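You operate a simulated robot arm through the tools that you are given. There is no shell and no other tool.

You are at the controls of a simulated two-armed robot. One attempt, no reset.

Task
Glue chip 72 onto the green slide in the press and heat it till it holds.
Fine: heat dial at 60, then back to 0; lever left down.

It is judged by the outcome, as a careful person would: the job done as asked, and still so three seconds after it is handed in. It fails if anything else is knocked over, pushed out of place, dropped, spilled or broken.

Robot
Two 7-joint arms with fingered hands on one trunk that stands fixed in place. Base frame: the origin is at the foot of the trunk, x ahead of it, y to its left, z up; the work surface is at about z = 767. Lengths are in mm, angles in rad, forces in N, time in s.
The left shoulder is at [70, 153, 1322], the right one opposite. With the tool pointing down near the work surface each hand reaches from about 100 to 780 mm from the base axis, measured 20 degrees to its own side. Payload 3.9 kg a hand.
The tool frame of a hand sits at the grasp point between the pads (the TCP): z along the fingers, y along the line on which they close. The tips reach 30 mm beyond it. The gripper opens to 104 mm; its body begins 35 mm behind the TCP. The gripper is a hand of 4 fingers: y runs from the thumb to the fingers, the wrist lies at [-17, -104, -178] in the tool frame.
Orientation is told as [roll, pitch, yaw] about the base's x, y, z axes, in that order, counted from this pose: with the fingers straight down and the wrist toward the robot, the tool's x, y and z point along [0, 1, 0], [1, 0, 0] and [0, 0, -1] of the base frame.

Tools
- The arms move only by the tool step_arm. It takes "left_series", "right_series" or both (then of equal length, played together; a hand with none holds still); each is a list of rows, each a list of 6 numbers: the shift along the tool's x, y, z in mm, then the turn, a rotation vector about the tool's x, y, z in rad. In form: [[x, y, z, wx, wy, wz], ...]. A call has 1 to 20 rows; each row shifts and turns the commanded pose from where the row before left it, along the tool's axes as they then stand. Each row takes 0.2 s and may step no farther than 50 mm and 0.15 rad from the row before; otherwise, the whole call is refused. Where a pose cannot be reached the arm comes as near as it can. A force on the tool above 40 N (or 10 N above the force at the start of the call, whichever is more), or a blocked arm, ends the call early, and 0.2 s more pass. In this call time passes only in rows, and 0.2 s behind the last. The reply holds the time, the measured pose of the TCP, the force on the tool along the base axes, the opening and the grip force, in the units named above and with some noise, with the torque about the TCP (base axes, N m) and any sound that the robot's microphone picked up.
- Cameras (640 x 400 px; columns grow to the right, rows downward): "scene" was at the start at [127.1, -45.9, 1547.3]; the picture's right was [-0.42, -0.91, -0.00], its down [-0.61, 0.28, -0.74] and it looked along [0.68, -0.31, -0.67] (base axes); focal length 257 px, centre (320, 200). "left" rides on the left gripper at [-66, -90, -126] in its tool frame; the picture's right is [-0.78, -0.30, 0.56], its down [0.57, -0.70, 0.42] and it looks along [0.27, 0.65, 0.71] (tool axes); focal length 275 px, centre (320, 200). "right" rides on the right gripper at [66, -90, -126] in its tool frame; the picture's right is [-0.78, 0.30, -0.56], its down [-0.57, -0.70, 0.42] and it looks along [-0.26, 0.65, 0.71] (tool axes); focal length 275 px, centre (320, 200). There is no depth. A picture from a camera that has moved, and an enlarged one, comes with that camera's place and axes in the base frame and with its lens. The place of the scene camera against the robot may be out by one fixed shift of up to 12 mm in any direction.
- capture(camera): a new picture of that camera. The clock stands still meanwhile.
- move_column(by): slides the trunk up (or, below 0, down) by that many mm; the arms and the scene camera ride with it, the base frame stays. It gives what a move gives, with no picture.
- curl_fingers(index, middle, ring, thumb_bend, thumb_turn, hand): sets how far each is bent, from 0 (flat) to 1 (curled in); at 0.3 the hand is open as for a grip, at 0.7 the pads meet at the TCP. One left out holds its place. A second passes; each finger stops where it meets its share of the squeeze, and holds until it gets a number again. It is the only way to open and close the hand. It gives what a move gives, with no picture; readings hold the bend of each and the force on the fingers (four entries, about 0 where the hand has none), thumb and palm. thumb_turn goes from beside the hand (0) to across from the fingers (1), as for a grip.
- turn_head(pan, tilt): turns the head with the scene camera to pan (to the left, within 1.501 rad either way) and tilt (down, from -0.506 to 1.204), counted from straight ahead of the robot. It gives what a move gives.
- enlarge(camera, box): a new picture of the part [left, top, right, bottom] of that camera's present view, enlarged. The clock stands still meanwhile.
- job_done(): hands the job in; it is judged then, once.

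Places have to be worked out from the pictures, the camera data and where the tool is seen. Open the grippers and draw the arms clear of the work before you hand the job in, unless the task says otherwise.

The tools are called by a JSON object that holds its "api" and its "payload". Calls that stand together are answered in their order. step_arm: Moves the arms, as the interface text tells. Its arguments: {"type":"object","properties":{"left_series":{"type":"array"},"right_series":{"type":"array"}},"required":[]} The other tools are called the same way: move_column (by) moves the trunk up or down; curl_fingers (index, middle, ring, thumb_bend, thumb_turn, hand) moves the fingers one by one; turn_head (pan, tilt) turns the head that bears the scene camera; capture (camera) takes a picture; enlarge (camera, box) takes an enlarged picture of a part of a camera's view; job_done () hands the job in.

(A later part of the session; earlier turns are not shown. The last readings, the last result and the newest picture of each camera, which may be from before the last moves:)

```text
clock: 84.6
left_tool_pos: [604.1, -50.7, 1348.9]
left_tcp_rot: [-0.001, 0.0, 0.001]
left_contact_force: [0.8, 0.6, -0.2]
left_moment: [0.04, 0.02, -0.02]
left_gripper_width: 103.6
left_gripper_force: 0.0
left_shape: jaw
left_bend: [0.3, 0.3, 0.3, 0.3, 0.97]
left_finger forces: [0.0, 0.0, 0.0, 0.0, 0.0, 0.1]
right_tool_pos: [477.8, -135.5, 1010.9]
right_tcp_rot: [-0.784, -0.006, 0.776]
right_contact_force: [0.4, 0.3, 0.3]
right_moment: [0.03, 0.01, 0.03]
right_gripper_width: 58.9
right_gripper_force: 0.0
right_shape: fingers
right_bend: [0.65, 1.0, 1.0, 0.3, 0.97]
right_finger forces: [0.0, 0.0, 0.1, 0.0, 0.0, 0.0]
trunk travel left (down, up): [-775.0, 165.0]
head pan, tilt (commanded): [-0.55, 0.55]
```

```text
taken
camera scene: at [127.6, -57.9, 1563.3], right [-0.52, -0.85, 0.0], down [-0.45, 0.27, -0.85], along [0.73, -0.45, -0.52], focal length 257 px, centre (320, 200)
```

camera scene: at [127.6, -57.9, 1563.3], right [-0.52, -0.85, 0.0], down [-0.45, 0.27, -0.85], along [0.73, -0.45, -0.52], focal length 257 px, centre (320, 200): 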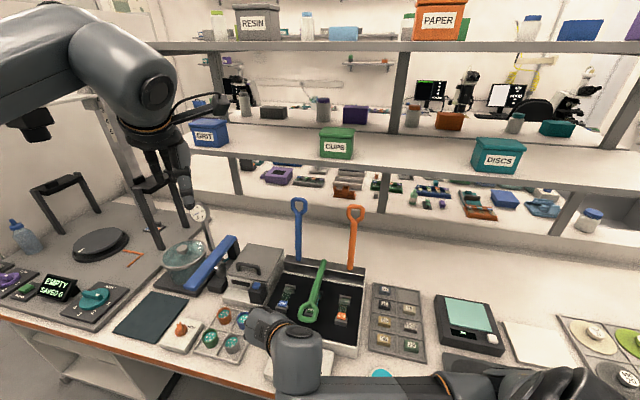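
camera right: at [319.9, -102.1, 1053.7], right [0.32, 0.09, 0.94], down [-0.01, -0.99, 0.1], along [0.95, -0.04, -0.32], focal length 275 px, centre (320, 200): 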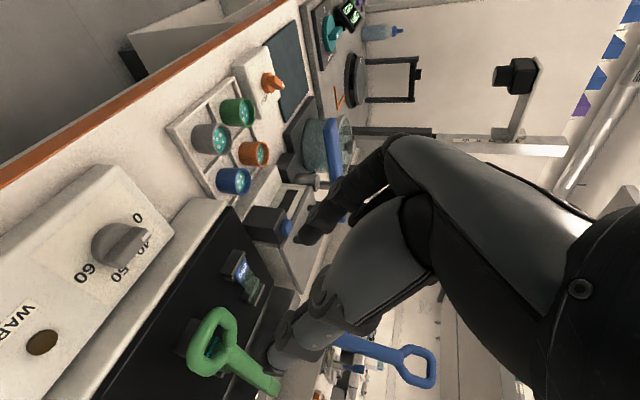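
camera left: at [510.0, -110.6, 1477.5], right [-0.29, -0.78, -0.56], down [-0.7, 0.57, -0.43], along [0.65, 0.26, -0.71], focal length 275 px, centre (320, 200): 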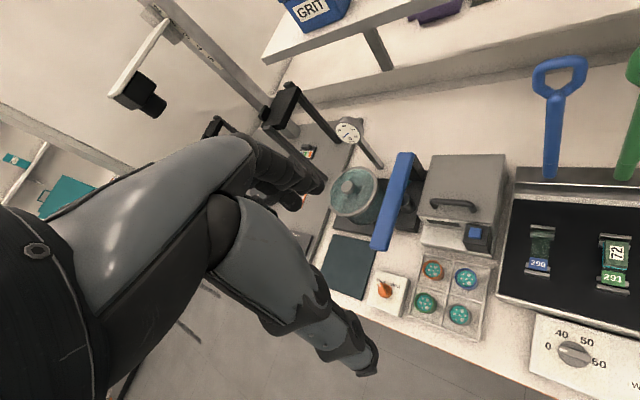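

The index stands out alone, its tip at about tool (8, 14, 28). I come down in front of the dial to about 60 mm above it and look.

{"api": "step_arm", "payload": {"right_series": [[-6.8, -4.9, 6.8, 0, 0, 0], [28.3, 0, 28.3, 0, 0, 0], [28.3, 0, 28.3, 0, 0, 0], [28.3, 0, 28.3, 0, 0, 0]]}}

{"api": "capture", "payload": {"camera": "right"}}

{"api": "enlarge", "payload": {"camera": "left", "box": [500, 250, 640, 400]}}

{"api": "enlarge", "payload": {"camera": "scene", "box": [230, 290, 350, 400]}}

```text
clock: 85.6
left_tool_pos: [604.0, -50.2, 1349.3]
left_tcp_rot: [0.003, 0.0, 0.0]
left_contact_force: [0.0, 0.7, -0.1]
left_moment: [0.0, 0.0, 0.0]
left_gripper_width: 103.7
left_gripper_force: 0.1
left_shape: jaw
left_bend: [0.3, 0.3, 0.3, 0.3, 0.97]
left_finger forces: [0.0, 0.1, 0.0, 0.0, 0.1, 0.0]
right_tool_pos: [480.2, -146.6, 892.2]
right_tcp_rot: [-0.784, -0.005, 0.78]
right_contact_force: [-0.3, -0.6, -0.6]
right_moment: [0.01, 0.0, -0.02]
right_gripper_width: 59.4
right_gripper_force: 0.0
right_shape: fingers
right_bend: [0.65, 1.0, 1.0, 0.3, 0.97]
right_finger forces: [0.1, 0.1, 0.0, 0.0, 0.0, 0.0]
trunk travel left (down, up): [-775.0, 165.0]
head pan, tilt (commanded): [-0.55, 0.55]
```

```text
taken
camera right: at [321.7, -112.9, 934.0], right [0.32, 0.09, 0.94], down [-0.01, -0.99, 0.1], along [0.95, -0.04, -0.31], focal length 275 px, centre (320, 200)
```

right: 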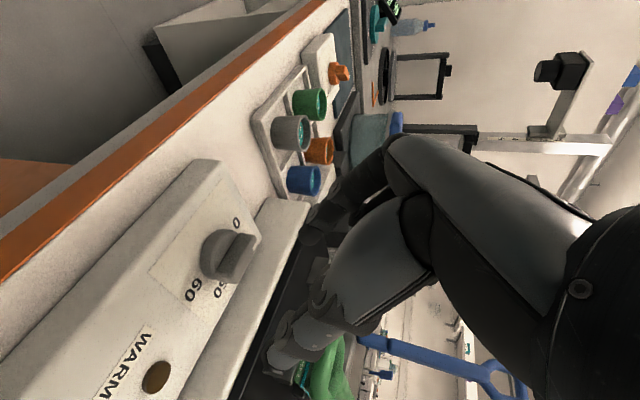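

```text
2.67 times, centred on (570, 325) of left
camera zoom: at [514.8, -116.8, 1474.8], right [-0.3, -0.78, -0.56], down [-0.7, 0.57, -0.42], along [0.65, 0.27, -0.71], focal length 734 px, centre (-347, -133)
```

zoom: 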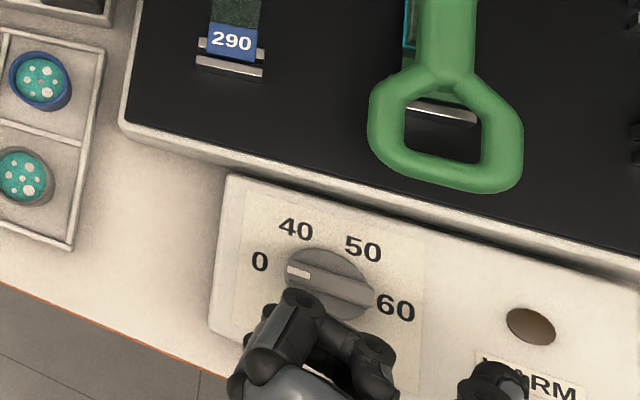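

```text
3.64 times, centred on (290, 345) of scene
camera zoom: at [127.6, -57.9, 1563.4], right [-0.52, -0.85, 0.0], down [-0.45, 0.27, -0.85], along [0.73, -0.45, -0.52], focal length 935 px, centre (429, -327)
```

zoom: 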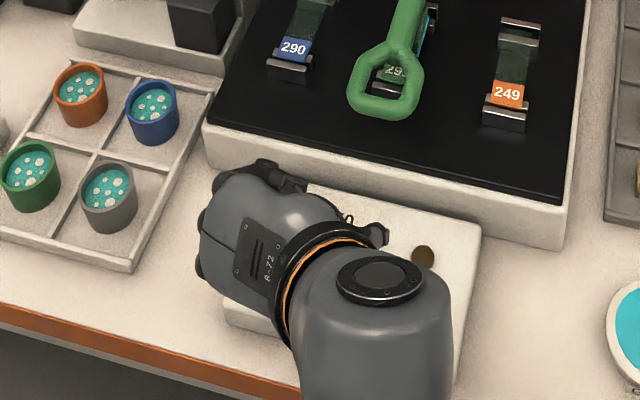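

The left camera sees finger and dial well from above: the pointer is on 0 and the fingertip is just before the ridge's left end. I lower until the tip is beside the ridge.

{"api": "step_arm", "payload": {"right_series": [[17.7, 0, 17.7, 0, 0, 0], [14.1, 0, 14.1, 0, 0, 0], [7, 0, 7, 0, 0, 0]]}}

{"api": "enlarge", "payload": {"camera": "left", "box": [500, 250, 640, 400]}}

{"api": "capture", "payload": {"camera": "right"}}

```text
clock: 86.4
left_tool_pos: [604.7, -51.3, 1349.1]
left_tcp_rot: [0.001, 0.0, 0.0]
left_contact_force: [-1.5, 0.6, 0.2]
left_moment: [0.02, -0.01, 0.01]
left_gripper_width: 103.6
left_gripper_force: 0.1
left_shape: jaw
left_bend: [0.3, 0.3, 0.3, 0.3, 0.97]
left_finger forces: [0.0, 0.1, 0.0, 0.0, 0.1, 0.0]
right_tool_pos: [479.0, -146.1, 837.5]
right_tcp_rot: [-0.786, -0.007, 0.778]
right_contact_force: [0.7, -0.1, -0.1]
right_moment: [0.0, -0.03, 0.0]
right_gripper_width: 59.5
right_gripper_force: 0.0
right_shape: fingers
right_bend: [0.65, 1.0, 1.0, 0.3, 0.97]
right_finger forces: [0.0, 0.0, 0.1, 0.0, 0.1, 0.1]
trunk travel left (down, up): [-775.0, 165.0]
head pan, tilt (commanded): [-0.55, 0.55]
```

```text
2.67 times, centred on (570, 325) of left
camera zoom: at [514.8, -116.7, 1474.8], right [-0.3, -0.78, -0.56], down [-0.7, 0.57, -0.42], along [0.65, 0.27, -0.71], focal length 734 px, centre (-347, -133)
```

zoom: 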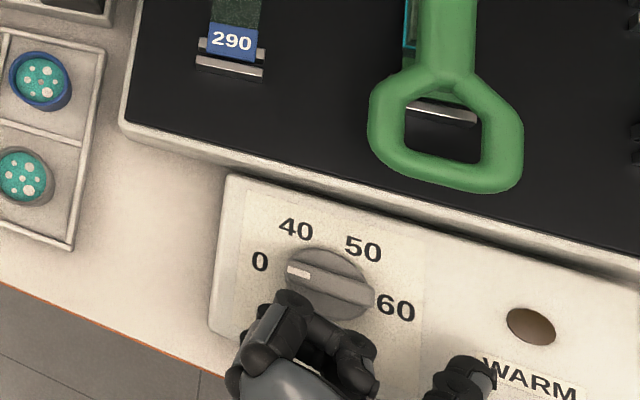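

```text
taken
camera right: at [322.0, -112.1, 879.5], right [0.32, 0.09, 0.94], down [-0.01, -0.99, 0.1], along [0.95, -0.04, -0.31], focal length 275 px, centre (320, 200)
```

right: 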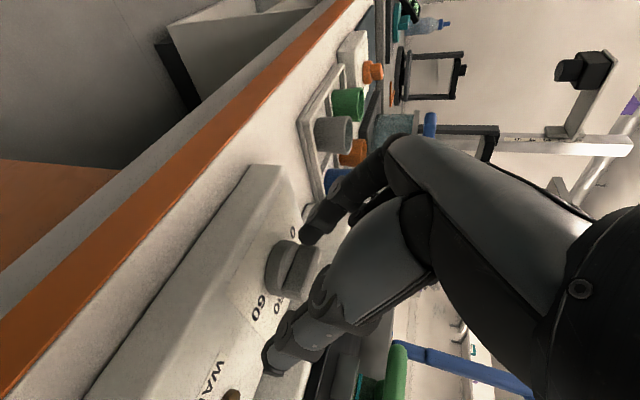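

The tip is beside the ridge, slightly high. I lower 5 mm, touch the ridge's left end and push it the first 30° or so clockwise.

{"api": "step_arm", "payload": {"right_series": [[3.5, 0, 3.5, 0, 0, 0], [-8, 1.7, 8, 0, 0, 0], [-2.9, 3.3, 2.9, 0, 0, 0], [-3.4, 2.1, 3.4, 0, 0, 0]]}}

{"api": "enlarge", "payload": {"camera": "left", "box": [500, 250, 640, 400]}}

```text
clock: 87.4
left_tool_pos: [602.8, -51.1, 1349.4]
left_tcp_rot: [0.001, 0.0, -0.002]
left_contact_force: [0.8, 0.6, -0.5]
left_moment: [-0.03, 0.02, 0.0]
left_gripper_width: 103.9
left_gripper_force: 0.0
left_shape: jaw
left_bend: [0.3, 0.3, 0.3, 0.3, 0.97]
left_finger forces: [0.0, 0.0, 0.0, 0.0, 0.0, 0.0]
right_tool_pos: [501.8, -154.9, 831.4]
right_tcp_rot: [-0.784, -0.003, 0.776]
right_contact_force: [0.2, 1.1, 0.0]
right_moment: [0.01, 0.02, 0.01]
right_gripper_width: 59.0
right_gripper_force: 0.2
right_shape: fingers
right_bend: [0.65, 1.0, 1.0, 0.3, 0.97]
right_finger forces: [0.4, 0.0, 0.0, 0.0, 0.0, 0.1]
trunk travel left (down, up): [-775.0, 165.0]
head pan, tilt (commanded): [-0.55, 0.55]
```

```text
2.67 times, centred on (570, 325) of left
camera zoom: at [514.9, -116.6, 1474.7], right [-0.3, -0.78, -0.56], down [-0.7, 0.57, -0.42], along [0.65, 0.27, -0.71], focal length 734 px, centre (-347, -133)
```

zoom: 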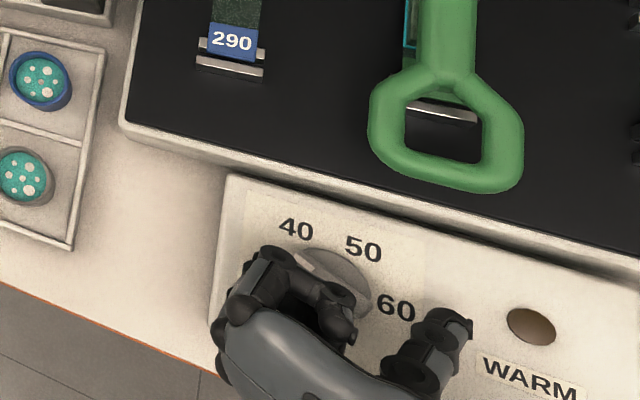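

The dial turns easily; the pointer has left 0 toward 40. I continue round the same circle to about 90°.

{"api": "step_arm", "payload": {"right_series": [[-3.7, -0.5, 3.7, 0, 0, 0], [-3.7, -1.5, 3.7, 0, 0, 0], [-3.5, -2.5, 3.5, 0, 0, 0], [-3, -3.5, 3, 0, 0, 0]]}}

{"api": "enlarge", "payload": {"camera": "left", "box": [500, 250, 640, 400]}}

```text
clock: 88.4
left_tool_pos: [603.7, -49.3, 1348.9]
left_tcp_rot: [0.0, 0.001, 0.0]
left_contact_force: [-1.3, 0.7, -0.5]
left_moment: [-0.01, 0.01, -0.02]
left_gripper_width: 103.8
left_gripper_force: 0.1
left_shape: jaw
left_bend: [0.3, 0.3, 0.3, 0.3, 0.97]
left_finger forces: [0.1, 0.0, 0.0, 0.1, 0.0, 0.1]
right_tool_pos: [510.2, -174.0, 831.7]
right_tcp_rot: [-0.784, -0.005, 0.776]
right_contact_force: [-0.2, 1.1, 0.3]
right_moment: [-0.01, -0.03, 0.03]
right_gripper_width: 60.1
right_gripper_force: 0.2
right_shape: fingers
right_bend: [0.65, 1.0, 1.0, 0.3, 0.97]
right_finger forces: [0.4, 0.1, 0.0, 0.0, 0.0, 0.1]
trunk travel left (down, up): [-775.0, 165.0]
head pan, tilt (commanded): [-0.55, 0.55]
```

```text
2.67 times, centred on (570, 325) of left
camera zoom: at [514.8, -116.8, 1474.8], right [-0.3, -0.78, -0.56], down [-0.7, 0.57, -0.42], along [0.65, 0.27, -0.71], focal length 734 px, centre (-347, -133)
```

zoom: 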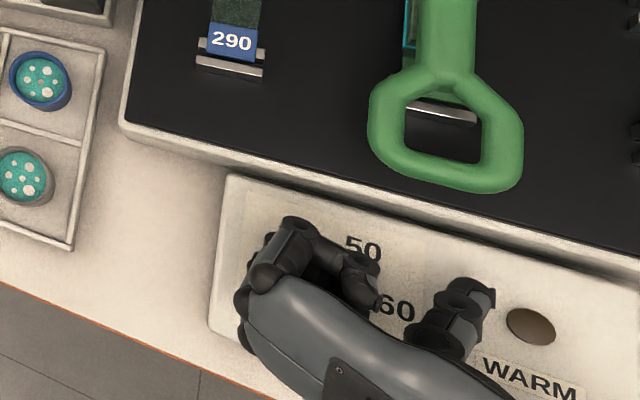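

The pointer now faces away from the robot (about 90° turned). For the second half I push the other end of the ridge: I lift, cross over to its right near side and look.

{"api": "step_arm", "payload": {"right_series": [[0, 3, 0, 0, 0, 0], [-21.2, 0, -21.2, 0, 0, 0], [11.3, -21, -11.3, 0, 0, 0], [11.3, -21, -11.3, 0, 0, 0]]}}

{"api": "enlarge", "payload": {"camera": "left", "box": [500, 250, 640, 400]}}

{"api": "capture", "payload": {"camera": "right"}}

```text
clock: 89.4
left_tool_pos: [603.0, -51.2, 1349.7]
left_tcp_rot: [0.0, 0.0, 0.001]
left_contact_force: [0.3, -0.2, 0.9]
left_moment: [-0.02, -0.01, -0.01]
left_gripper_width: 103.6
left_gripper_force: 0.1
left_shape: jaw
left_bend: [0.3, 0.3, 0.3, 0.3, 0.97]
left_finger forces: [0.0, 0.0, 0.0, 0.0, 0.1, 0.1]
right_tool_pos: [458.6, -179.8, 863.3]
right_tcp_rot: [-0.786, -0.005, 0.777]
right_contact_force: [-0.8, 0.4, 0.4]
right_moment: [-0.01, -0.02, 0.0]
right_gripper_width: 59.9
right_gripper_force: 0.1
right_shape: fingers
right_bend: [0.65, 1.0, 1.0, 0.3, 0.97]
right_finger forces: [0.2, 0.0, 0.0, 0.0, 0.1, 0.0]
trunk travel left (down, up): [-775.0, 165.0]
head pan, tilt (commanded): [-0.55, 0.55]
```

```text
2.67 times, centred on (570, 325) of left
camera zoom: at [513.2, -116.8, 1475.4], right [-0.3, -0.78, -0.56], down [-0.7, 0.57, -0.42], along [0.65, 0.27, -0.71], focal length 734 px, centre (-347, -133)
```

zoom: 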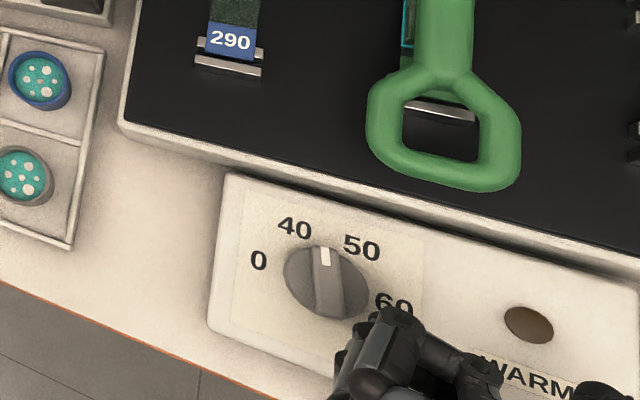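

```text
taken
camera right: at [299.3, -145.8, 905.0], right [0.32, 0.09, 0.94], down [-0.01, -0.99, 0.1], along [0.95, -0.04, -0.31], focal length 275 px, centre (320, 200)
```

right: 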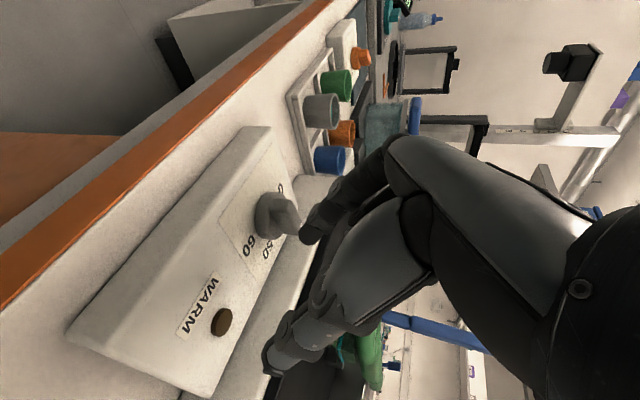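

The pointer stands midway between 40 and 50, so 90° is done. I lower the finger right of the near end and push it leftward.

{"api": "step_arm", "payload": {"right_series": [[11, 0, 11, 0, 0, 0], [10.9, 0, 10.9, 0, 0, 0], [-1.7, 11.5, 1.7, 0, 0, 0], [2.3, 4.1, -2.3, 0, 0, 0], [1.5, 4.8, -1.5, 0, 0, 0], [0.6, 5.2, -0.6, 0, 0, 0]]}}

{"api": "enlarge", "payload": {"camera": "left", "box": [500, 250, 640, 400]}}

```text
clock: 90.8
left_tool_pos: [603.4, -49.2, 1350.2]
left_tcp_rot: [0.0, -0.001, 0.0]
left_contact_force: [-0.8, -0.5, -0.4]
left_moment: [-0.02, 0.02, 0.01]
left_gripper_width: 103.8
left_gripper_force: 0.1
left_shape: jaw
left_bend: [0.3, 0.3, 0.3, 0.3, 0.97]
left_finger forces: [0.0, 0.1, 0.1, 0.1, 0.0, 0.0]
right_tool_pos: [475.0, -156.7, 833.3]
right_tcp_rot: [-0.785, -0.008, 0.78]
right_contact_force: [-5.8, 3.3, 3.8]
right_moment: [0.06, 0.11, 0.04]
right_gripper_width: 53.4
right_gripper_force: 3.1
right_shape: fingers
right_bend: [0.7, 1.0, 1.0, 0.3, 0.97]
right_finger forces: [7.0, 0.1, 0.0, 0.1, 0.1, 0.0]
trunk travel left (down, up): [-775.0, 165.0]
head pan, tilt (commanded): [-0.55, 0.55]
```

```text
2.67 times, centred on (570, 325) of left
camera zoom: at [513.1, -115.2, 1475.6], right [-0.3, -0.78, -0.56], down [-0.7, 0.57, -0.43], along [0.65, 0.27, -0.71], focal length 734 px, centre (-347, -133)
```

zoom: 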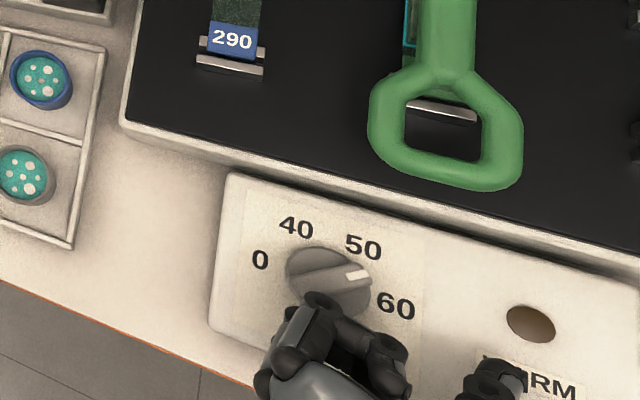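

The pointer has passed 50. The knob bends my index inward a little (7 N), so I bring the thumb up behind the index as a support before pushing on.

{"api": "curl_fingers", "payload": {"hand": "right", "index": 0.65, "thumb_bend": 0.72}}

{"api": "enlarge", "payload": {"camera": "left", "box": [500, 250, 640, 400]}}

```text
clock: 91.8
left_tool_pos: [602.0, -49.1, 1350.4]
left_tcp_rot: [0.001, -0.001, -0.001]
left_contact_force: [0.2, 0.2, -0.4]
left_moment: [-0.01, -0.01, 0.02]
left_gripper_width: 103.8
left_gripper_force: 0.0
left_shape: jaw
left_bend: [0.3, 0.3, 0.3, 0.3, 0.97]
left_finger forces: [0.1, 0.1, 0.0, 0.1, 0.0, 0.0]
right_tool_pos: [473.8, -156.5, 833.7]
right_tcp_rot: [-0.785, -0.007, 0.778]
right_contact_force: [-6.2, 6.2, 9.8]
right_moment: [0.14, -0.01, 0.1]
right_gripper_width: 1.0
right_gripper_force: 6.9
right_shape: fingers
right_bend: [0.69, 1.0, 1.0, 0.72, 1.0]
right_finger forces: [13.3, 0.0, 0.1, 0.1, 0.1, 0.0]
trunk travel left (down, up): [-775.0, 165.0]
head pan, tilt (commanded): [-0.55, 0.55]
```

```text
2.67 times, centred on (570, 325) of left
camera zoom: at [512.1, -114.8, 1476.0], right [-0.3, -0.78, -0.56], down [-0.7, 0.57, -0.43], along [0.65, 0.26, -0.71], focal length 734 px, centre (-347, -133)
```

zoom: 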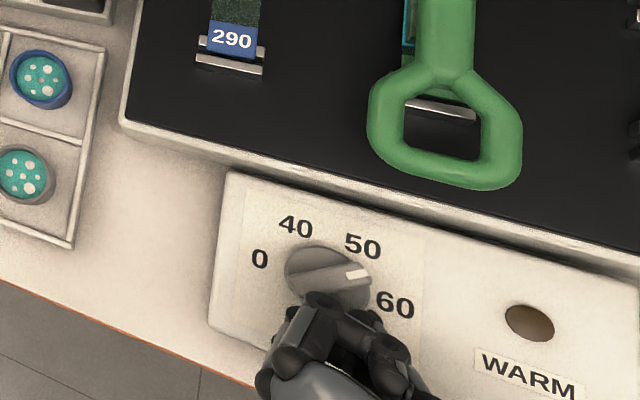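

The finger is also pressing down and forward on the knob (about 10 N each), so I raise it 3 mm, ease it back 2 mm, and then push left.

{"api": "step_arm", "payload": {"right_series": [[-0.7, 0, -3.5, 0, 0, 0], [0, 4, 0, 0, 0, 0]]}}

{"api": "enlarge", "payload": {"camera": "left", "box": [500, 250, 640, 400]}}

```text
clock: 92.4
left_tool_pos: [603.9, -50.1, 1349.5]
left_tcp_rot: [0.0, -0.001, 0.0]
left_contact_force: [-0.1, 0.6, 0.0]
left_moment: [0.01, -0.01, 0.0]
left_gripper_width: 103.6
left_gripper_force: 0.1
left_shape: jaw
left_bend: [0.3, 0.3, 0.3, 0.3, 0.97]
left_finger forces: [0.0, 0.0, 0.1, 0.1, 0.0, 0.1]
right_tool_pos: [476.5, -155.3, 835.1]
right_tcp_rot: [-0.785, -0.005, 0.777]
right_contact_force: [-0.7, 1.0, 1.6]
right_moment: [0.04, 0.02, 0.03]
right_gripper_width: 4.6
right_gripper_force: 1.6
right_shape: fingers
right_bend: [0.66, 1.0, 1.0, 0.72, 1.0]
right_finger forces: [3.0, 0.0, 0.0, 0.1, 0.1, 0.0]
trunk travel left (down, up): [-775.0, 165.0]
head pan, tilt (commanded): [-0.55, 0.55]
```

```text
2.67 times, centred on (570, 325) of left
camera zoom: at [514.2, -116.3, 1475.0], right [-0.3, -0.78, -0.56], down [-0.7, 0.57, -0.42], along [0.65, 0.26, -0.71], focal length 734 px, centre (-347, -133)
```

zoom: 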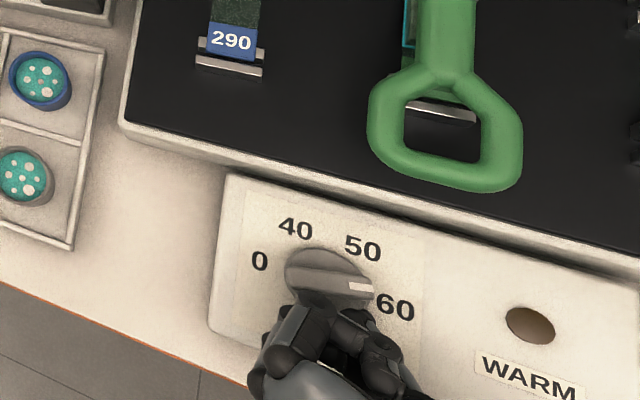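

The pointer is within about 10° of 60. I push a little more.

{"api": "step_arm", "payload": {"right_series": [[-0.7, 3, 0.7, 0, 0, 0]]}}

{"api": "enlarge", "payload": {"camera": "left", "box": [540, 310, 600, 370]}}

```text
clock: 92.8
left_tool_pos: [604.7, -50.6, 1348.1]
left_tcp_rot: [0.0, -0.001, -0.001]
left_contact_force: [-1.0, -0.7, -0.3]
left_moment: [-0.02, -0.01, 0.01]
left_gripper_width: 103.6
left_gripper_force: 0.1
left_shape: jaw
left_bend: [0.3, 0.3, 0.3, 0.3, 0.97]
left_finger forces: [0.0, 0.1, 0.0, 0.0, 0.0, 0.0]
right_tool_pos: [478.3, -153.7, 833.8]
right_tcp_rot: [-0.783, -0.004, 0.776]
right_contact_force: [-1.3, 0.7, -0.5]
right_moment: [0.04, -0.01, -0.06]
right_gripper_width: 5.7
right_gripper_force: 0.1
right_shape: fingers
right_bend: [0.65, 1.0, 1.0, 0.72, 1.0]
right_finger forces: [0.0, 0.0, 0.0, 0.0, 0.9, 0.0]
trunk travel left (down, up): [-775.0, 165.0]
head pan, tilt (commanded): [-0.55, 0.55]
```

```text
6.67 times, centred on (570, 340) of left
camera zoom: at [514.8, -116.8, 1474.7], right [-0.3, -0.78, -0.56], down [-0.7, 0.57, -0.42], along [0.65, 0.27, -0.71], focal length 1835 px, centre (-1347, -733)
```

zoom: 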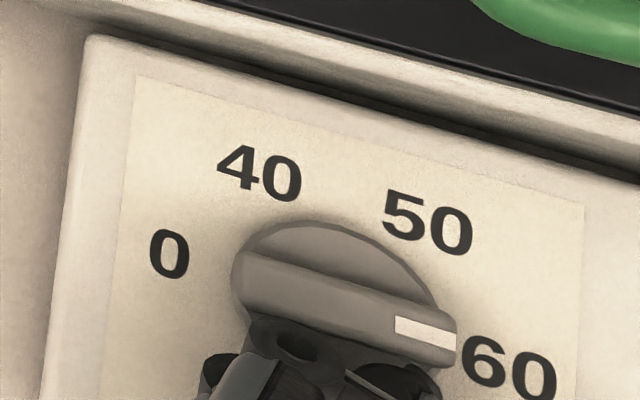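

The ridge now lines up with the 60 mark to within a degree or two. I lift the finger off the dial and watch the WARM lamp.

{"api": "step_arm", "payload": {"right_series": [[2.8, 0, -2.8, 0, 0, 0], [-7, 0, -20, 0, 0, 0], [0, 0, -40, 0, 0, 0], [0, 0, -40, 0, 0, 0]]}}

{"api": "enlarge", "payload": {"camera": "left", "box": [500, 250, 640, 400]}}

{"api": "capture", "payload": {"camera": "right"}}

```text
clock: 93.8
left_tool_pos: [602.9, -49.7, 1348.5]
left_tcp_rot: [-0.001, 0.001, -0.001]
left_contact_force: [-0.3, 0.4, -0.7]
left_moment: [-0.02, -0.01, 0.0]
left_gripper_width: 103.6
left_gripper_force: 0.0
left_shape: jaw
left_bend: [0.3, 0.3, 0.3, 0.3, 0.97]
left_finger forces: [0.0, 0.1, 0.0, 0.1, 0.1, 0.1]
right_tool_pos: [427.6, -102.8, 910.2]
right_tcp_rot: [-0.786, -0.003, 0.778]
right_contact_force: [-0.4, -0.2, 0.3]
right_moment: [-0.04, 0.01, 0.02]
right_gripper_width: 5.7
right_gripper_force: 0.0
right_shape: fingers
right_bend: [0.65, 1.0, 1.0, 0.72, 1.0]
right_finger forces: [0.0, 0.0, 0.0, 0.0, 0.0, 0.0]
trunk travel left (down, up): [-775.0, 165.0]
head pan, tilt (commanded): [-0.55, 0.55]
```

```text
2.67 times, centred on (570, 325) of left
camera zoom: at [513.6, -115.6, 1475.3], right [-0.3, -0.78, -0.56], down [-0.7, 0.57, -0.42], along [0.65, 0.27, -0.71], focal length 734 px, centre (-347, -133)
```

zoom: 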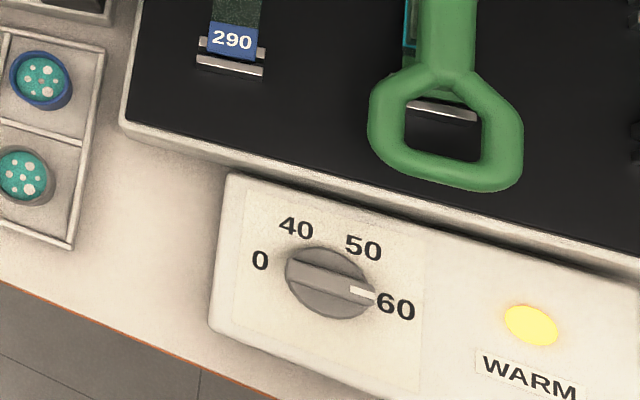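

```text
taken
camera right: at [268.8, -69.8, 952.0], right [0.32, 0.09, 0.94], down [-0.01, -0.99, 0.1], along [0.95, -0.04, -0.31], focal length 275 px, centre (320, 200)
```

right: 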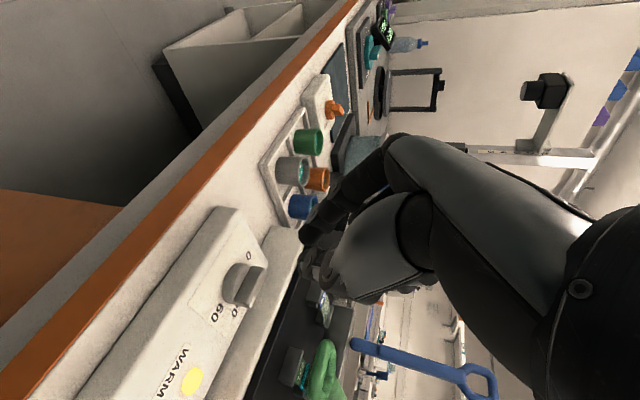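

The dial reads 60 and the WARM lamp is lit. I look at the glue line to see its present state, then wait and compare.

{"api": "enlarge", "payload": {"camera": "left", "box": [580, 215, 640, 290]}}

{"api": "enlarge", "payload": {"camera": "scene", "box": [295, 265, 345, 325]}}

{"api": "step_arm", "payload": {"right_series": [[0, 0, 0, 0, 0, 0], [0, 0, 0, 0, 0, 0], [0, 0, 0, 0, 0, 0], [0, 0, 0, 0, 0, 0], [0, 0, 0, 0, 0, 0], [0, 0, 0, 0, 0, 0], [0, 0, 0, 0, 0, 0], [0, 0, 0, 0, 0, 0], [0, 0, 0, 0, 0, 0], [0, 0, 0, 0, 0, 0], [0, 0, 0, 0, 0, 0], [0, 0, 0, 0, 0, 0], [0, 0, 0, 0, 0, 0], [0, 0, 0, 0, 0, 0], [0, 0, 0, 0, 0, 0], [0, 0, 0, 0, 0, 0], [0, 0, 0, 0, 0, 0], [0, 0, 0, 0, 0, 0], [0, 0, 0, 0, 0, 0], [0, 0, 0, 0, 0, 0]]}}

{"api": "enlarge", "payload": {"camera": "left", "box": [580, 215, 640, 290]}}

{"api": "enlarge", "payload": {"camera": "left", "box": [500, 250, 640, 400]}}

```text
5.33 times, centred on (610, 252) of left
camera zoom: at [513.6, -115.6, 1475.3], right [-0.3, -0.78, -0.56], down [-0.7, 0.57, -0.42], along [0.65, 0.27, -0.71], focal length 1468 px, centre (-1227, -80)
```

zoom: 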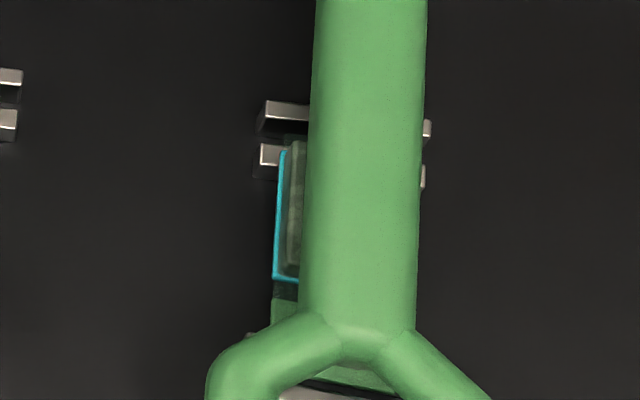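

```text
6.67 times, centred on (320, 295) of scene
camera zoom: at [126.4, -56.7, 1563.4], right [-0.52, -0.85, 0.0], down [-0.44, 0.27, -0.85], along [0.73, -0.45, -0.52], focal length 1714 px, centre (320, -433)
```

zoom: 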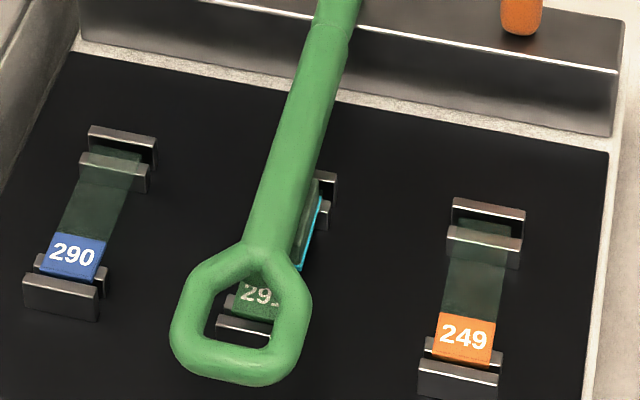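

```text
clock: 98.0
left_tool_pos: [605.3, -49.8, 1349.0]
left_tcp_rot: [-0.001, 0.001, 0.001]
left_contact_force: [0.5, -0.5, -0.4]
left_moment: [-0.02, -0.04, 0.0]
left_gripper_width: 103.7
left_gripper_force: 0.2
left_shape: jaw
left_bend: [0.3, 0.3, 0.3, 0.3, 0.97]
left_finger forces: [0.1, 0.0, 0.1, 0.0, 0.0, 0.0]
right_tool_pos: [427.0, -104.2, 909.4]
right_tcp_rot: [-0.784, -0.004, 0.777]
right_contact_force: [0.4, 0.3, 0.3]
right_moment: [0.02, -0.01, 0.06]
right_gripper_width: 5.4
right_gripper_force: 0.0
right_shape: fingers
right_bend: [0.65, 1.0, 1.0, 0.72, 1.0]
right_finger forces: [0.1, 0.0, 0.0, 0.1, 0.0, 0.0]
trunk travel left (down, up): [-775.0, 165.0]
head pan, tilt (commanded): [-0.55, 0.55]
```

```text
5.33 times, centred on (610, 252) of left
camera zoom: at [514.8, -116.6, 1474.8], right [-0.3, -0.78, -0.56], down [-0.7, 0.57, -0.42], along [0.65, 0.27, -0.71], focal length 1468 px, centre (-1227, -80)
```

zoom: 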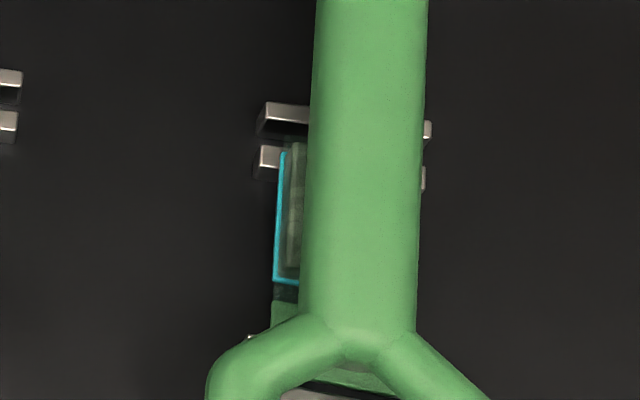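

```text
2.67 times, centred on (570, 325) of left
camera zoom: at [514.8, -116.6, 1474.8], right [-0.3, -0.78, -0.56], down [-0.7, 0.57, -0.42], along [0.65, 0.27, -0.71], focal length 734 px, centre (-347, -133)
```

zoom: 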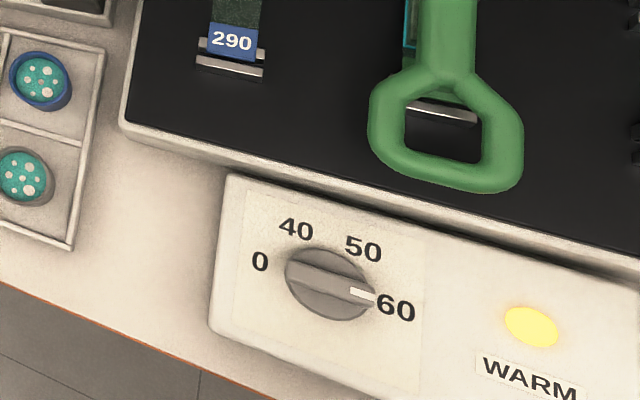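

Four seconds on, the lamp still glows and the glue line is still bright cyan. I wait longer.

{"api": "step_arm", "payload": {"right_series": [[0, 0, 0, 0, 0, 0], [0, 0, 0, 0, 0, 0], [0, 0, 0, 0, 0, 0], [0, 0, 0, 0, 0, 0], [0, 0, 0, 0, 0, 0], [0, 0, 0, 0, 0, 0], [0, 0, 0, 0, 0, 0], [0, 0, 0, 0, 0, 0], [0, 0, 0, 0, 0, 0], [0, 0, 0, 0, 0, 0], [0, 0, 0, 0, 0, 0], [0, 0, 0, 0, 0, 0], [0, 0, 0, 0, 0, 0], [0, 0, 0, 0, 0, 0], [0, 0, 0, 0, 0, 0], [0, 0, 0, 0, 0, 0], [0, 0, 0, 0, 0, 0], [0, 0, 0, 0, 0, 0], [0, 0, 0, 0, 0, 0], [0, 0, 0, 0, 0, 0]]}}

{"api": "step_arm", "payload": {"right_series": [[0, 0, 0, 0, 0, 0], [0, 0, 0, 0, 0, 0], [0, 0, 0, 0, 0, 0], [0, 0, 0, 0, 0, 0], [0, 0, 0, 0, 0, 0], [0, 0, 0, 0, 0, 0], [0, 0, 0, 0, 0, 0], [0, 0, 0, 0, 0, 0], [0, 0, 0, 0, 0, 0], [0, 0, 0, 0, 0, 0], [0, 0, 0, 0, 0, 0], [0, 0, 0, 0, 0, 0], [0, 0, 0, 0, 0, 0], [0, 0, 0, 0, 0, 0], [0, 0, 0, 0, 0, 0], [0, 0, 0, 0, 0, 0], [0, 0, 0, 0, 0, 0], [0, 0, 0, 0, 0, 0], [0, 0, 0, 0, 0, 0], [0, 0, 0, 0, 0, 0]]}}

{"api": "enlarge", "payload": {"camera": "left", "box": [580, 215, 640, 290]}}

{"api": "enlarge", "payload": {"camera": "left", "box": [500, 250, 640, 400]}}

```text
clock: 102.2
left_tool_pos: [604.5, -50.9, 1349.7]
left_tcp_rot: [0.001, 0.0, 0.001]
left_contact_force: [1.2, -0.3, -0.1]
left_moment: [0.0, 0.02, 0.01]
left_gripper_width: 103.8
left_gripper_force: 0.0
left_shape: jaw
left_bend: [0.3, 0.3, 0.3, 0.3, 0.97]
left_finger forces: [0.1, 0.0, 0.0, 0.0, 0.0, 0.1]
right_tool_pos: [427.5, -104.8, 908.8]
right_tcp_rot: [-0.783, -0.001, 0.776]
right_contact_force: [-0.2, 0.5, -0.1]
right_moment: [-0.03, -0.01, 0.03]
right_gripper_width: 5.6
right_gripper_force: 0.1
right_shape: fingers
right_bend: [0.65, 1.0, 1.0, 0.72, 1.0]
right_finger forces: [0.0, 0.0, 0.0, 0.0, 0.0, 0.1]
trunk travel left (down, up): [-775.0, 165.0]
head pan, tilt (commanded): [-0.55, 0.55]
```

```text
clock: 106.4
left_tool_pos: [604.5, -50.7, 1348.2]
left_tcp_rot: [0.001, 0.0, -0.001]
left_contact_force: [0.3, 0.6, 0.0]
left_moment: [-0.01, -0.03, 0.0]
left_gripper_width: 103.7
left_gripper_force: 0.0
left_shape: jaw
left_bend: [0.3, 0.3, 0.3, 0.3, 0.97]
left_finger forces: [0.0, 0.0, 0.0, 0.0, 0.0, 0.1]
right_tool_pos: [428.1, -104.5, 908.2]
right_tcp_rot: [-0.784, -0.002, 0.775]
right_contact_force: [-0.9, 0.0, -0.8]
right_moment: [-0.04, -0.02, -0.02]
right_gripper_width: 5.6
right_gripper_force: 0.1
right_shape: fingers
right_bend: [0.65, 1.0, 1.0, 0.72, 1.0]
right_finger forces: [0.0, 0.0, 0.0, 0.0, 0.0, 0.1]
trunk travel left (down, up): [-775.0, 165.0]
head pan, tilt (commanded): [-0.55, 0.55]
```

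```text
5.33 times, centred on (610, 252) of left
camera zoom: at [514.8, -116.6, 1474.8], right [-0.3, -0.78, -0.56], down [-0.7, 0.57, -0.42], along [0.65, 0.27, -0.71], focal length 1468 px, centre (-1227, -80)
```

zoom: 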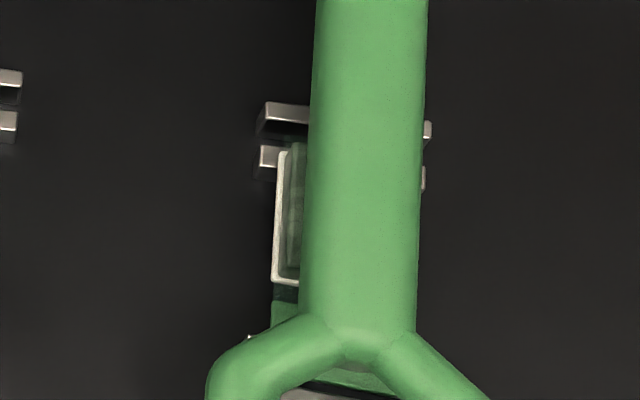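

```text
2.67 times, centred on (570, 325) of left
camera zoom: at [514.8, -116.6, 1474.8], right [-0.3, -0.78, -0.56], down [-0.7, 0.57, -0.42], along [0.65, 0.27, -0.71], focal length 734 px, centre (-347, -133)
```

zoom: 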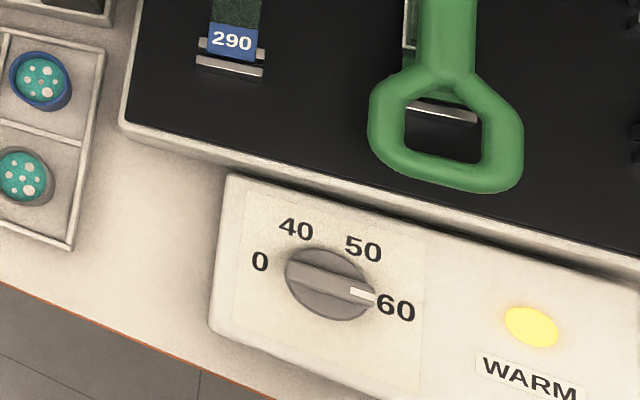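

The glue line has turned from cyan to white: it has set. I now turn the dial back to 0 at once, the mirror way: the finger goes to the near side of the ridge's right (pointer) end.

{"api": "step_arm", "payload": {"right_series": [[-23, -10, 23, 0, 0, 0], [-23, -9.7, 23, 0, 0, 0], [17.4, 0, 17.4, 0, 0, 0], [17.4, 0, 17.4, 0, 0, 0], [17.4, 0, 17.4, 0, 0, 0]]}}

{"api": "enlarge", "payload": {"camera": "left", "box": [500, 250, 640, 400]}}

```text
clock: 107.6
left_tool_pos: [604.3, -51.0, 1349.0]
left_tcp_rot: [0.002, 0.001, 0.001]
left_contact_force: [0.5, 0.2, 0.9]
left_moment: [0.01, -0.01, 0.0]
left_gripper_width: 103.5
left_gripper_force: 0.1
left_shape: jaw
left_bend: [0.3, 0.3, 0.3, 0.3, 0.97]
left_finger forces: [0.1, 0.0, 0.1, 0.1, 0.0, 0.1]
right_tool_pos: [461.5, -163.8, 836.3]
right_tcp_rot: [-0.783, -0.002, 0.776]
right_contact_force: [-0.3, 0.1, -0.3]
right_moment: [-0.02, 0.01, -0.01]
right_gripper_width: 5.7
right_gripper_force: 0.1
right_shape: fingers
right_bend: [0.65, 1.0, 1.0, 0.72, 1.0]
right_finger forces: [0.1, 0.0, 0.1, 0.0, 0.0, 0.0]
trunk travel left (down, up): [-775.0, 165.0]
head pan, tilt (commanded): [-0.55, 0.55]
```

```text
2.67 times, centred on (570, 325) of left
camera zoom: at [515.4, -116.9, 1474.5], right [-0.3, -0.78, -0.56], down [-0.7, 0.57, -0.42], along [0.65, 0.27, -0.71], focal length 734 px, centre (-347, -133)
```

zoom: 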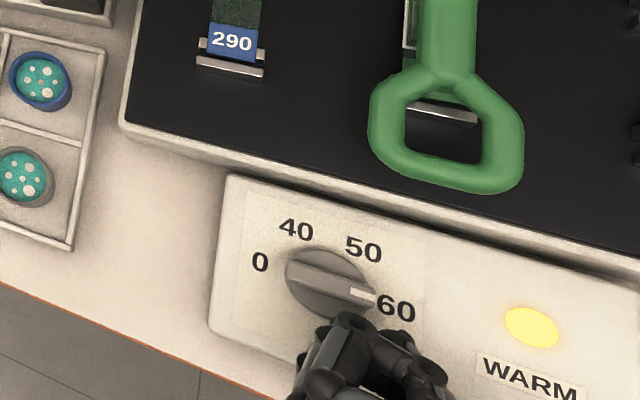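

The fingertip stands before the pointer end. I push it away from the robot, turning the dial anticlockwise.

{"api": "step_arm", "payload": {"right_series": [[1.4, 0, 1.4, 0, 0, 0], [-7.9, -1.4, 7.9, 0, 0, 0], [-2.9, -3.3, 2.9, 0, 0, 0], [-3.4, -2.1, 3.4, 0, 0, 0], [-3.7, -0.8, 3.7, 0, 0, 0]]}}

{"api": "enlarge", "payload": {"camera": "left", "box": [500, 250, 640, 400]}}

```text
clock: 108.8
left_tool_pos: [603.9, -50.9, 1349.0]
left_tcp_rot: [0.0, -0.001, 0.0]
left_contact_force: [0.0, 1.0, 0.7]
left_moment: [-0.01, -0.02, 0.02]
left_gripper_width: 103.7
left_gripper_force: 0.0
left_shape: jaw
left_bend: [0.3, 0.3, 0.3, 0.3, 0.97]
left_finger forces: [0.0, 0.1, 0.0, 0.0, 0.0, 0.0]
right_tool_pos: [475.2, -187.7, 835.6]
right_tcp_rot: [-0.786, -0.006, 0.778]
right_contact_force: [-0.8, 0.6, 1.8]
right_moment: [0.05, -0.1, -0.01]
right_gripper_width: 5.3
right_gripper_force: 2.0
right_shape: fingers
right_bend: [0.65, 1.0, 1.0, 0.72, 1.0]
right_finger forces: [3.2, 0.0, 0.0, 0.0, 0.1, 0.1]
trunk travel left (down, up): [-775.0, 165.0]
head pan, tilt (commanded): [-0.55, 0.55]
```

```text
2.67 times, centred on (570, 325) of left
camera zoom: at [514.4, -116.6, 1475.0], right [-0.3, -0.78, -0.56], down [-0.7, 0.57, -0.42], along [0.65, 0.27, -0.71], focal length 734 px, centre (-347, -133)
```

zoom: 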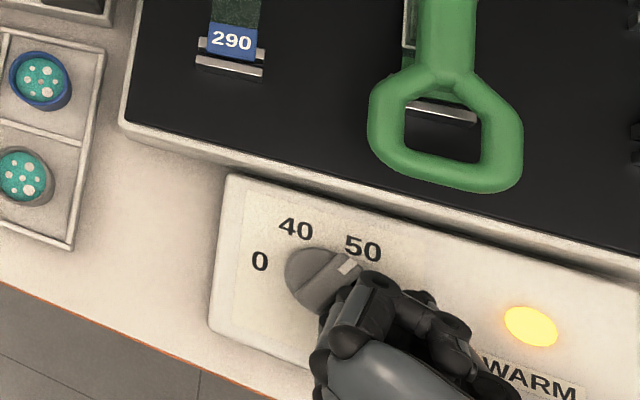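

The pointer is already back past 50. I continue to about 90°.

{"api": "step_arm", "payload": {"right_series": [[-3.7, 0.6, 3.7, 0, 0, 0], [-3.5, 2, 3.5, 0, 0, 0], [-3, 3.1, 3, 0, 0, 0], [-2, 3.5, 2, 0, 0, 0]]}}

{"api": "enlarge", "payload": {"camera": "left", "box": [500, 250, 640, 400]}}

```text
clock: 109.8
left_tool_pos: [602.6, -51.7, 1350.3]
left_tcp_rot: [0.001, -0.004, 0.0]
left_contact_force: [-0.1, -0.5, 0.0]
left_moment: [-0.01, 0.01, -0.01]
left_gripper_width: 103.7
left_gripper_force: 0.1
left_shape: jaw
left_bend: [0.3, 0.3, 0.3, 0.3, 0.97]
left_finger forces: [0.0, 0.1, 0.0, 0.0, 0.0, 0.0]
right_tool_pos: [493.1, -194.9, 835.7]
right_tcp_rot: [-0.787, -0.005, 0.776]
right_contact_force: [-4.8, -10.8, 10.5]
right_moment: [0.0, -0.04, -0.04]
right_gripper_width: 0.1
right_gripper_force: 7.9
right_shape: fingers
right_bend: [0.7, 1.0, 1.0, 0.71, 1.0]
right_finger forces: [15.8, 0.1, 0.0, 0.0, 0.0, 0.0]
trunk travel left (down, up): [-775.0, 165.0]
head pan, tilt (commanded): [-0.55, 0.55]
```

```text
2.67 times, centred on (570, 325) of left
camera zoom: at [512.3, -118.5, 1475.8], right [-0.3, -0.77, -0.56], down [-0.7, 0.57, -0.42], along [0.65, 0.27, -0.71], focal length 734 px, centre (-347, -133)
```

zoom: 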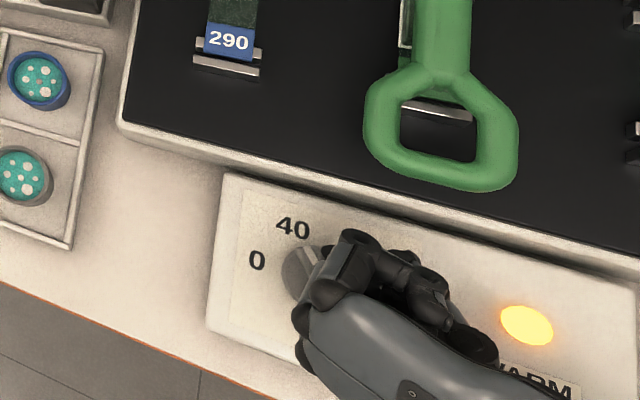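

The pointer is already near 40, and the finger is being squeezed (11 N sideways, 10 N up). I back off to the right and up, and look.

{"api": "step_arm", "payload": {"right_series": [[-2, -5, -2, 0, 0, 0], [-21.2, 0, -21.2, 0, 0, 0], [11, -4, -11, 0, 0, 0], [11, -4, -11, 0, 0, 0]]}}

{"api": "enlarge", "payload": {"camera": "left", "box": [500, 250, 640, 400]}}

```text
clock: 110.8
left_tool_pos: [604.2, -49.0, 1348.6]
left_tcp_rot: [0.001, -0.001, 0.0]
left_contact_force: [0.5, 0.9, 0.3]
left_moment: [0.01, 0.01, -0.06]
left_gripper_width: 103.7
left_gripper_force: 0.1
left_shape: jaw
left_bend: [0.3, 0.3, 0.3, 0.3, 0.97]
left_finger forces: [0.1, 0.0, 0.1, 0.1, 0.0, 0.0]
right_tool_pos: [461.3, -178.7, 868.5]
right_tcp_rot: [-0.786, -0.006, 0.779]
right_contact_force: [-0.6, -0.1, 0.0]
right_moment: [-0.01, -0.01, 0.0]
right_gripper_width: 5.7
right_gripper_force: 0.1
right_shape: fingers
right_bend: [0.65, 1.0, 1.0, 0.72, 1.0]
right_finger forces: [0.0, 0.0, 0.0, 0.0, 0.1, 0.0]
trunk travel left (down, up): [-775.0, 165.0]
head pan, tilt (commanded): [-0.55, 0.55]
```

```text
2.67 times, centred on (570, 325) of left
camera zoom: at [514.3, -115.7, 1475.1], right [-0.3, -0.78, -0.56], down [-0.7, 0.57, -0.42], along [0.65, 0.27, -0.71], focal length 734 px, centre (-347, -133)
```

zoom: 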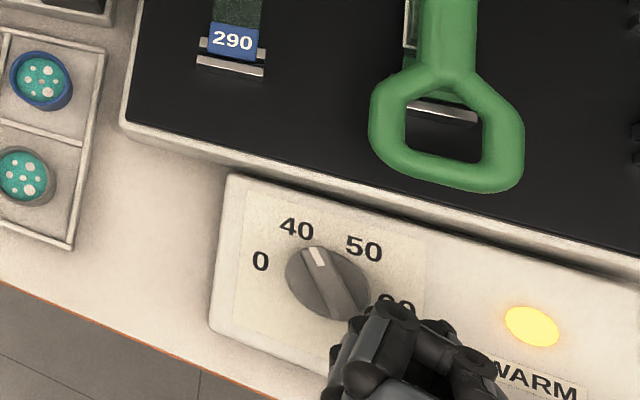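

The pointer stands just right of 40. To bring it to 0 I push the near end of the ridge to the right: I open the thumb again, cross to the left side and lower the index there.

{"api": "curl_fingers", "payload": {"hand": "right", "index": 0.65, "thumb_bend": 0.3}}

{"api": "step_arm", "payload": {"right_series": [[3.5, 24, -3.5, 0, 0, 0], [0, 25, 0, 0, 0, 0], [12, 0, 12, 0, 0, 0], [12, 0, 12, 0, 0, 0]]}}

{"api": "enlarge", "payload": {"camera": "left", "box": [500, 250, 640, 400]}}

```text
clock: 111.8
left_tool_pos: [605.4, -50.6, 1348.5]
left_tcp_rot: [0.001, 0.0, 0.001]
left_contact_force: [-0.7, -0.2, -0.8]
left_moment: [-0.02, 0.0, -0.02]
left_gripper_width: 103.5
left_gripper_force: 0.0
left_shape: jaw
left_bend: [0.3, 0.3, 0.3, 0.3, 0.97]
left_finger forces: [0.1, 0.1, 0.1, 0.0, 0.1, 0.0]
right_tool_pos: [463.2, -179.4, 868.2]
right_tcp_rot: [-0.784, -0.004, 0.776]
right_contact_force: [0.0, -0.5, -0.6]
right_moment: [-0.02, 0.01, 0.0]
right_gripper_width: 59.1
right_gripper_force: 0.1
right_shape: fingers
right_bend: [0.65, 1.0, 1.0, 0.3, 0.97]
right_finger forces: [0.1, 0.0, 0.0, 0.1, 0.0, 0.0]
trunk travel left (down, up): [-775.0, 165.0]
head pan, tilt (commanded): [-0.55, 0.55]
```

```text
clock: 112.8
left_tool_pos: [604.8, -50.6, 1348.8]
left_tcp_rot: [-0.002, 0.0, -0.002]
left_contact_force: [0.3, -0.5, -0.3]
left_moment: [0.01, 0.01, 0.02]
left_gripper_width: 103.7
left_gripper_force: 0.0
left_shape: jaw
left_bend: [0.3, 0.3, 0.3, 0.3, 0.97]
left_finger forces: [0.0, 0.0, 0.0, 0.0, 0.1, 0.0]
right_tool_pos: [494.8, -140.5, 832.8]
right_tcp_rot: [-0.785, -0.003, 0.777]
right_contact_force: [-0.4, 0.8, 0.3]
right_moment: [0.0, 0.02, 0.0]
right_gripper_width: 59.3
right_gripper_force: 0.2
right_shape: fingers
right_bend: [0.65, 1.0, 1.0, 0.3, 0.97]
right_finger forces: [0.0, 0.0, 0.0, 0.1, 0.0, 0.1]
trunk travel left (down, up): [-775.0, 165.0]
head pan, tilt (commanded): [-0.55, 0.55]
```

```text
2.67 times, centred on (570, 325) of left
camera zoom: at [514.9, -116.5, 1474.8], right [-0.3, -0.78, -0.56], down [-0.7, 0.57, -0.42], along [0.65, 0.27, -0.71], focal length 734 px, centre (-347, -133)
```

zoom: 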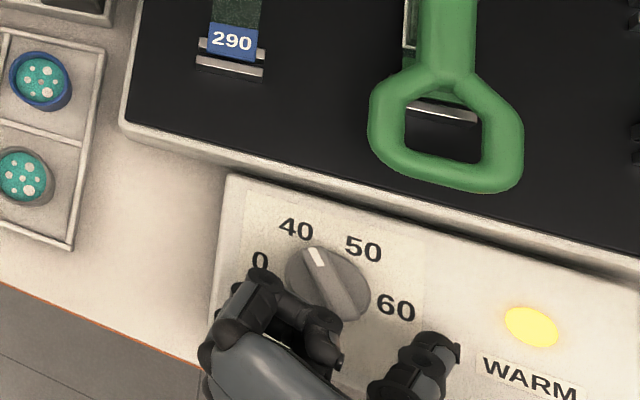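

The index is left of the near end and clear. I push it to the right in small steps.

{"api": "step_arm", "payload": {"right_series": [[0, -9, 0, 0, 0, 0], [0, -9, 0, 0, 0, 0], [0.7, -4, -0.7, 0, 0, 0], [0.6, -5.2, -0.6, 0, 0, 0], [-0.4, -5.2, 0.4, 0, 0, 0]]}}

{"api": "enlarge", "payload": {"camera": "left", "box": [500, 250, 640, 400]}}

```text
clock: 114.0
left_tool_pos: [604.2, -47.9, 1349.5]
left_tcp_rot: [-0.001, 0.001, 0.002]
left_contact_force: [0.0, -1.0, -0.7]
left_moment: [0.04, 0.01, 0.05]
left_gripper_width: 103.8
left_gripper_force: 0.1
left_shape: jaw
left_bend: [0.3, 0.3, 0.3, 0.3, 0.97]
left_finger forces: [0.0, 0.1, 0.1, 0.0, 0.1, 0.0]
right_tool_pos: [469.5, -159.5, 834.6]
right_tcp_rot: [-0.785, -0.007, 0.781]
right_contact_force: [-2.7, 9.5, 4.6]
right_moment: [0.28, -0.11, 0.31]
right_gripper_width: 66.5
right_gripper_force: 6.1
right_shape: fingers
right_bend: [0.6, 1.0, 1.0, 0.3, 0.97]
right_finger forces: [10.7, 0.0, 0.1, 0.0, 0.1, 0.0]
trunk travel left (down, up): [-775.0, 165.0]
head pan, tilt (commanded): [-0.55, 0.55]
```

```text
2.67 times, centred on (570, 325) of left
camera zoom: at [513.5, -114.3, 1475.5], right [-0.3, -0.78, -0.56], down [-0.7, 0.57, -0.43], along [0.65, 0.26, -0.71], focal length 734 px, centre (-347, -133)
```

zoom: 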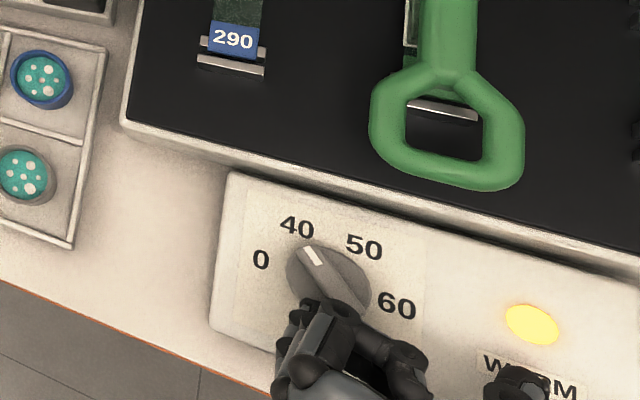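

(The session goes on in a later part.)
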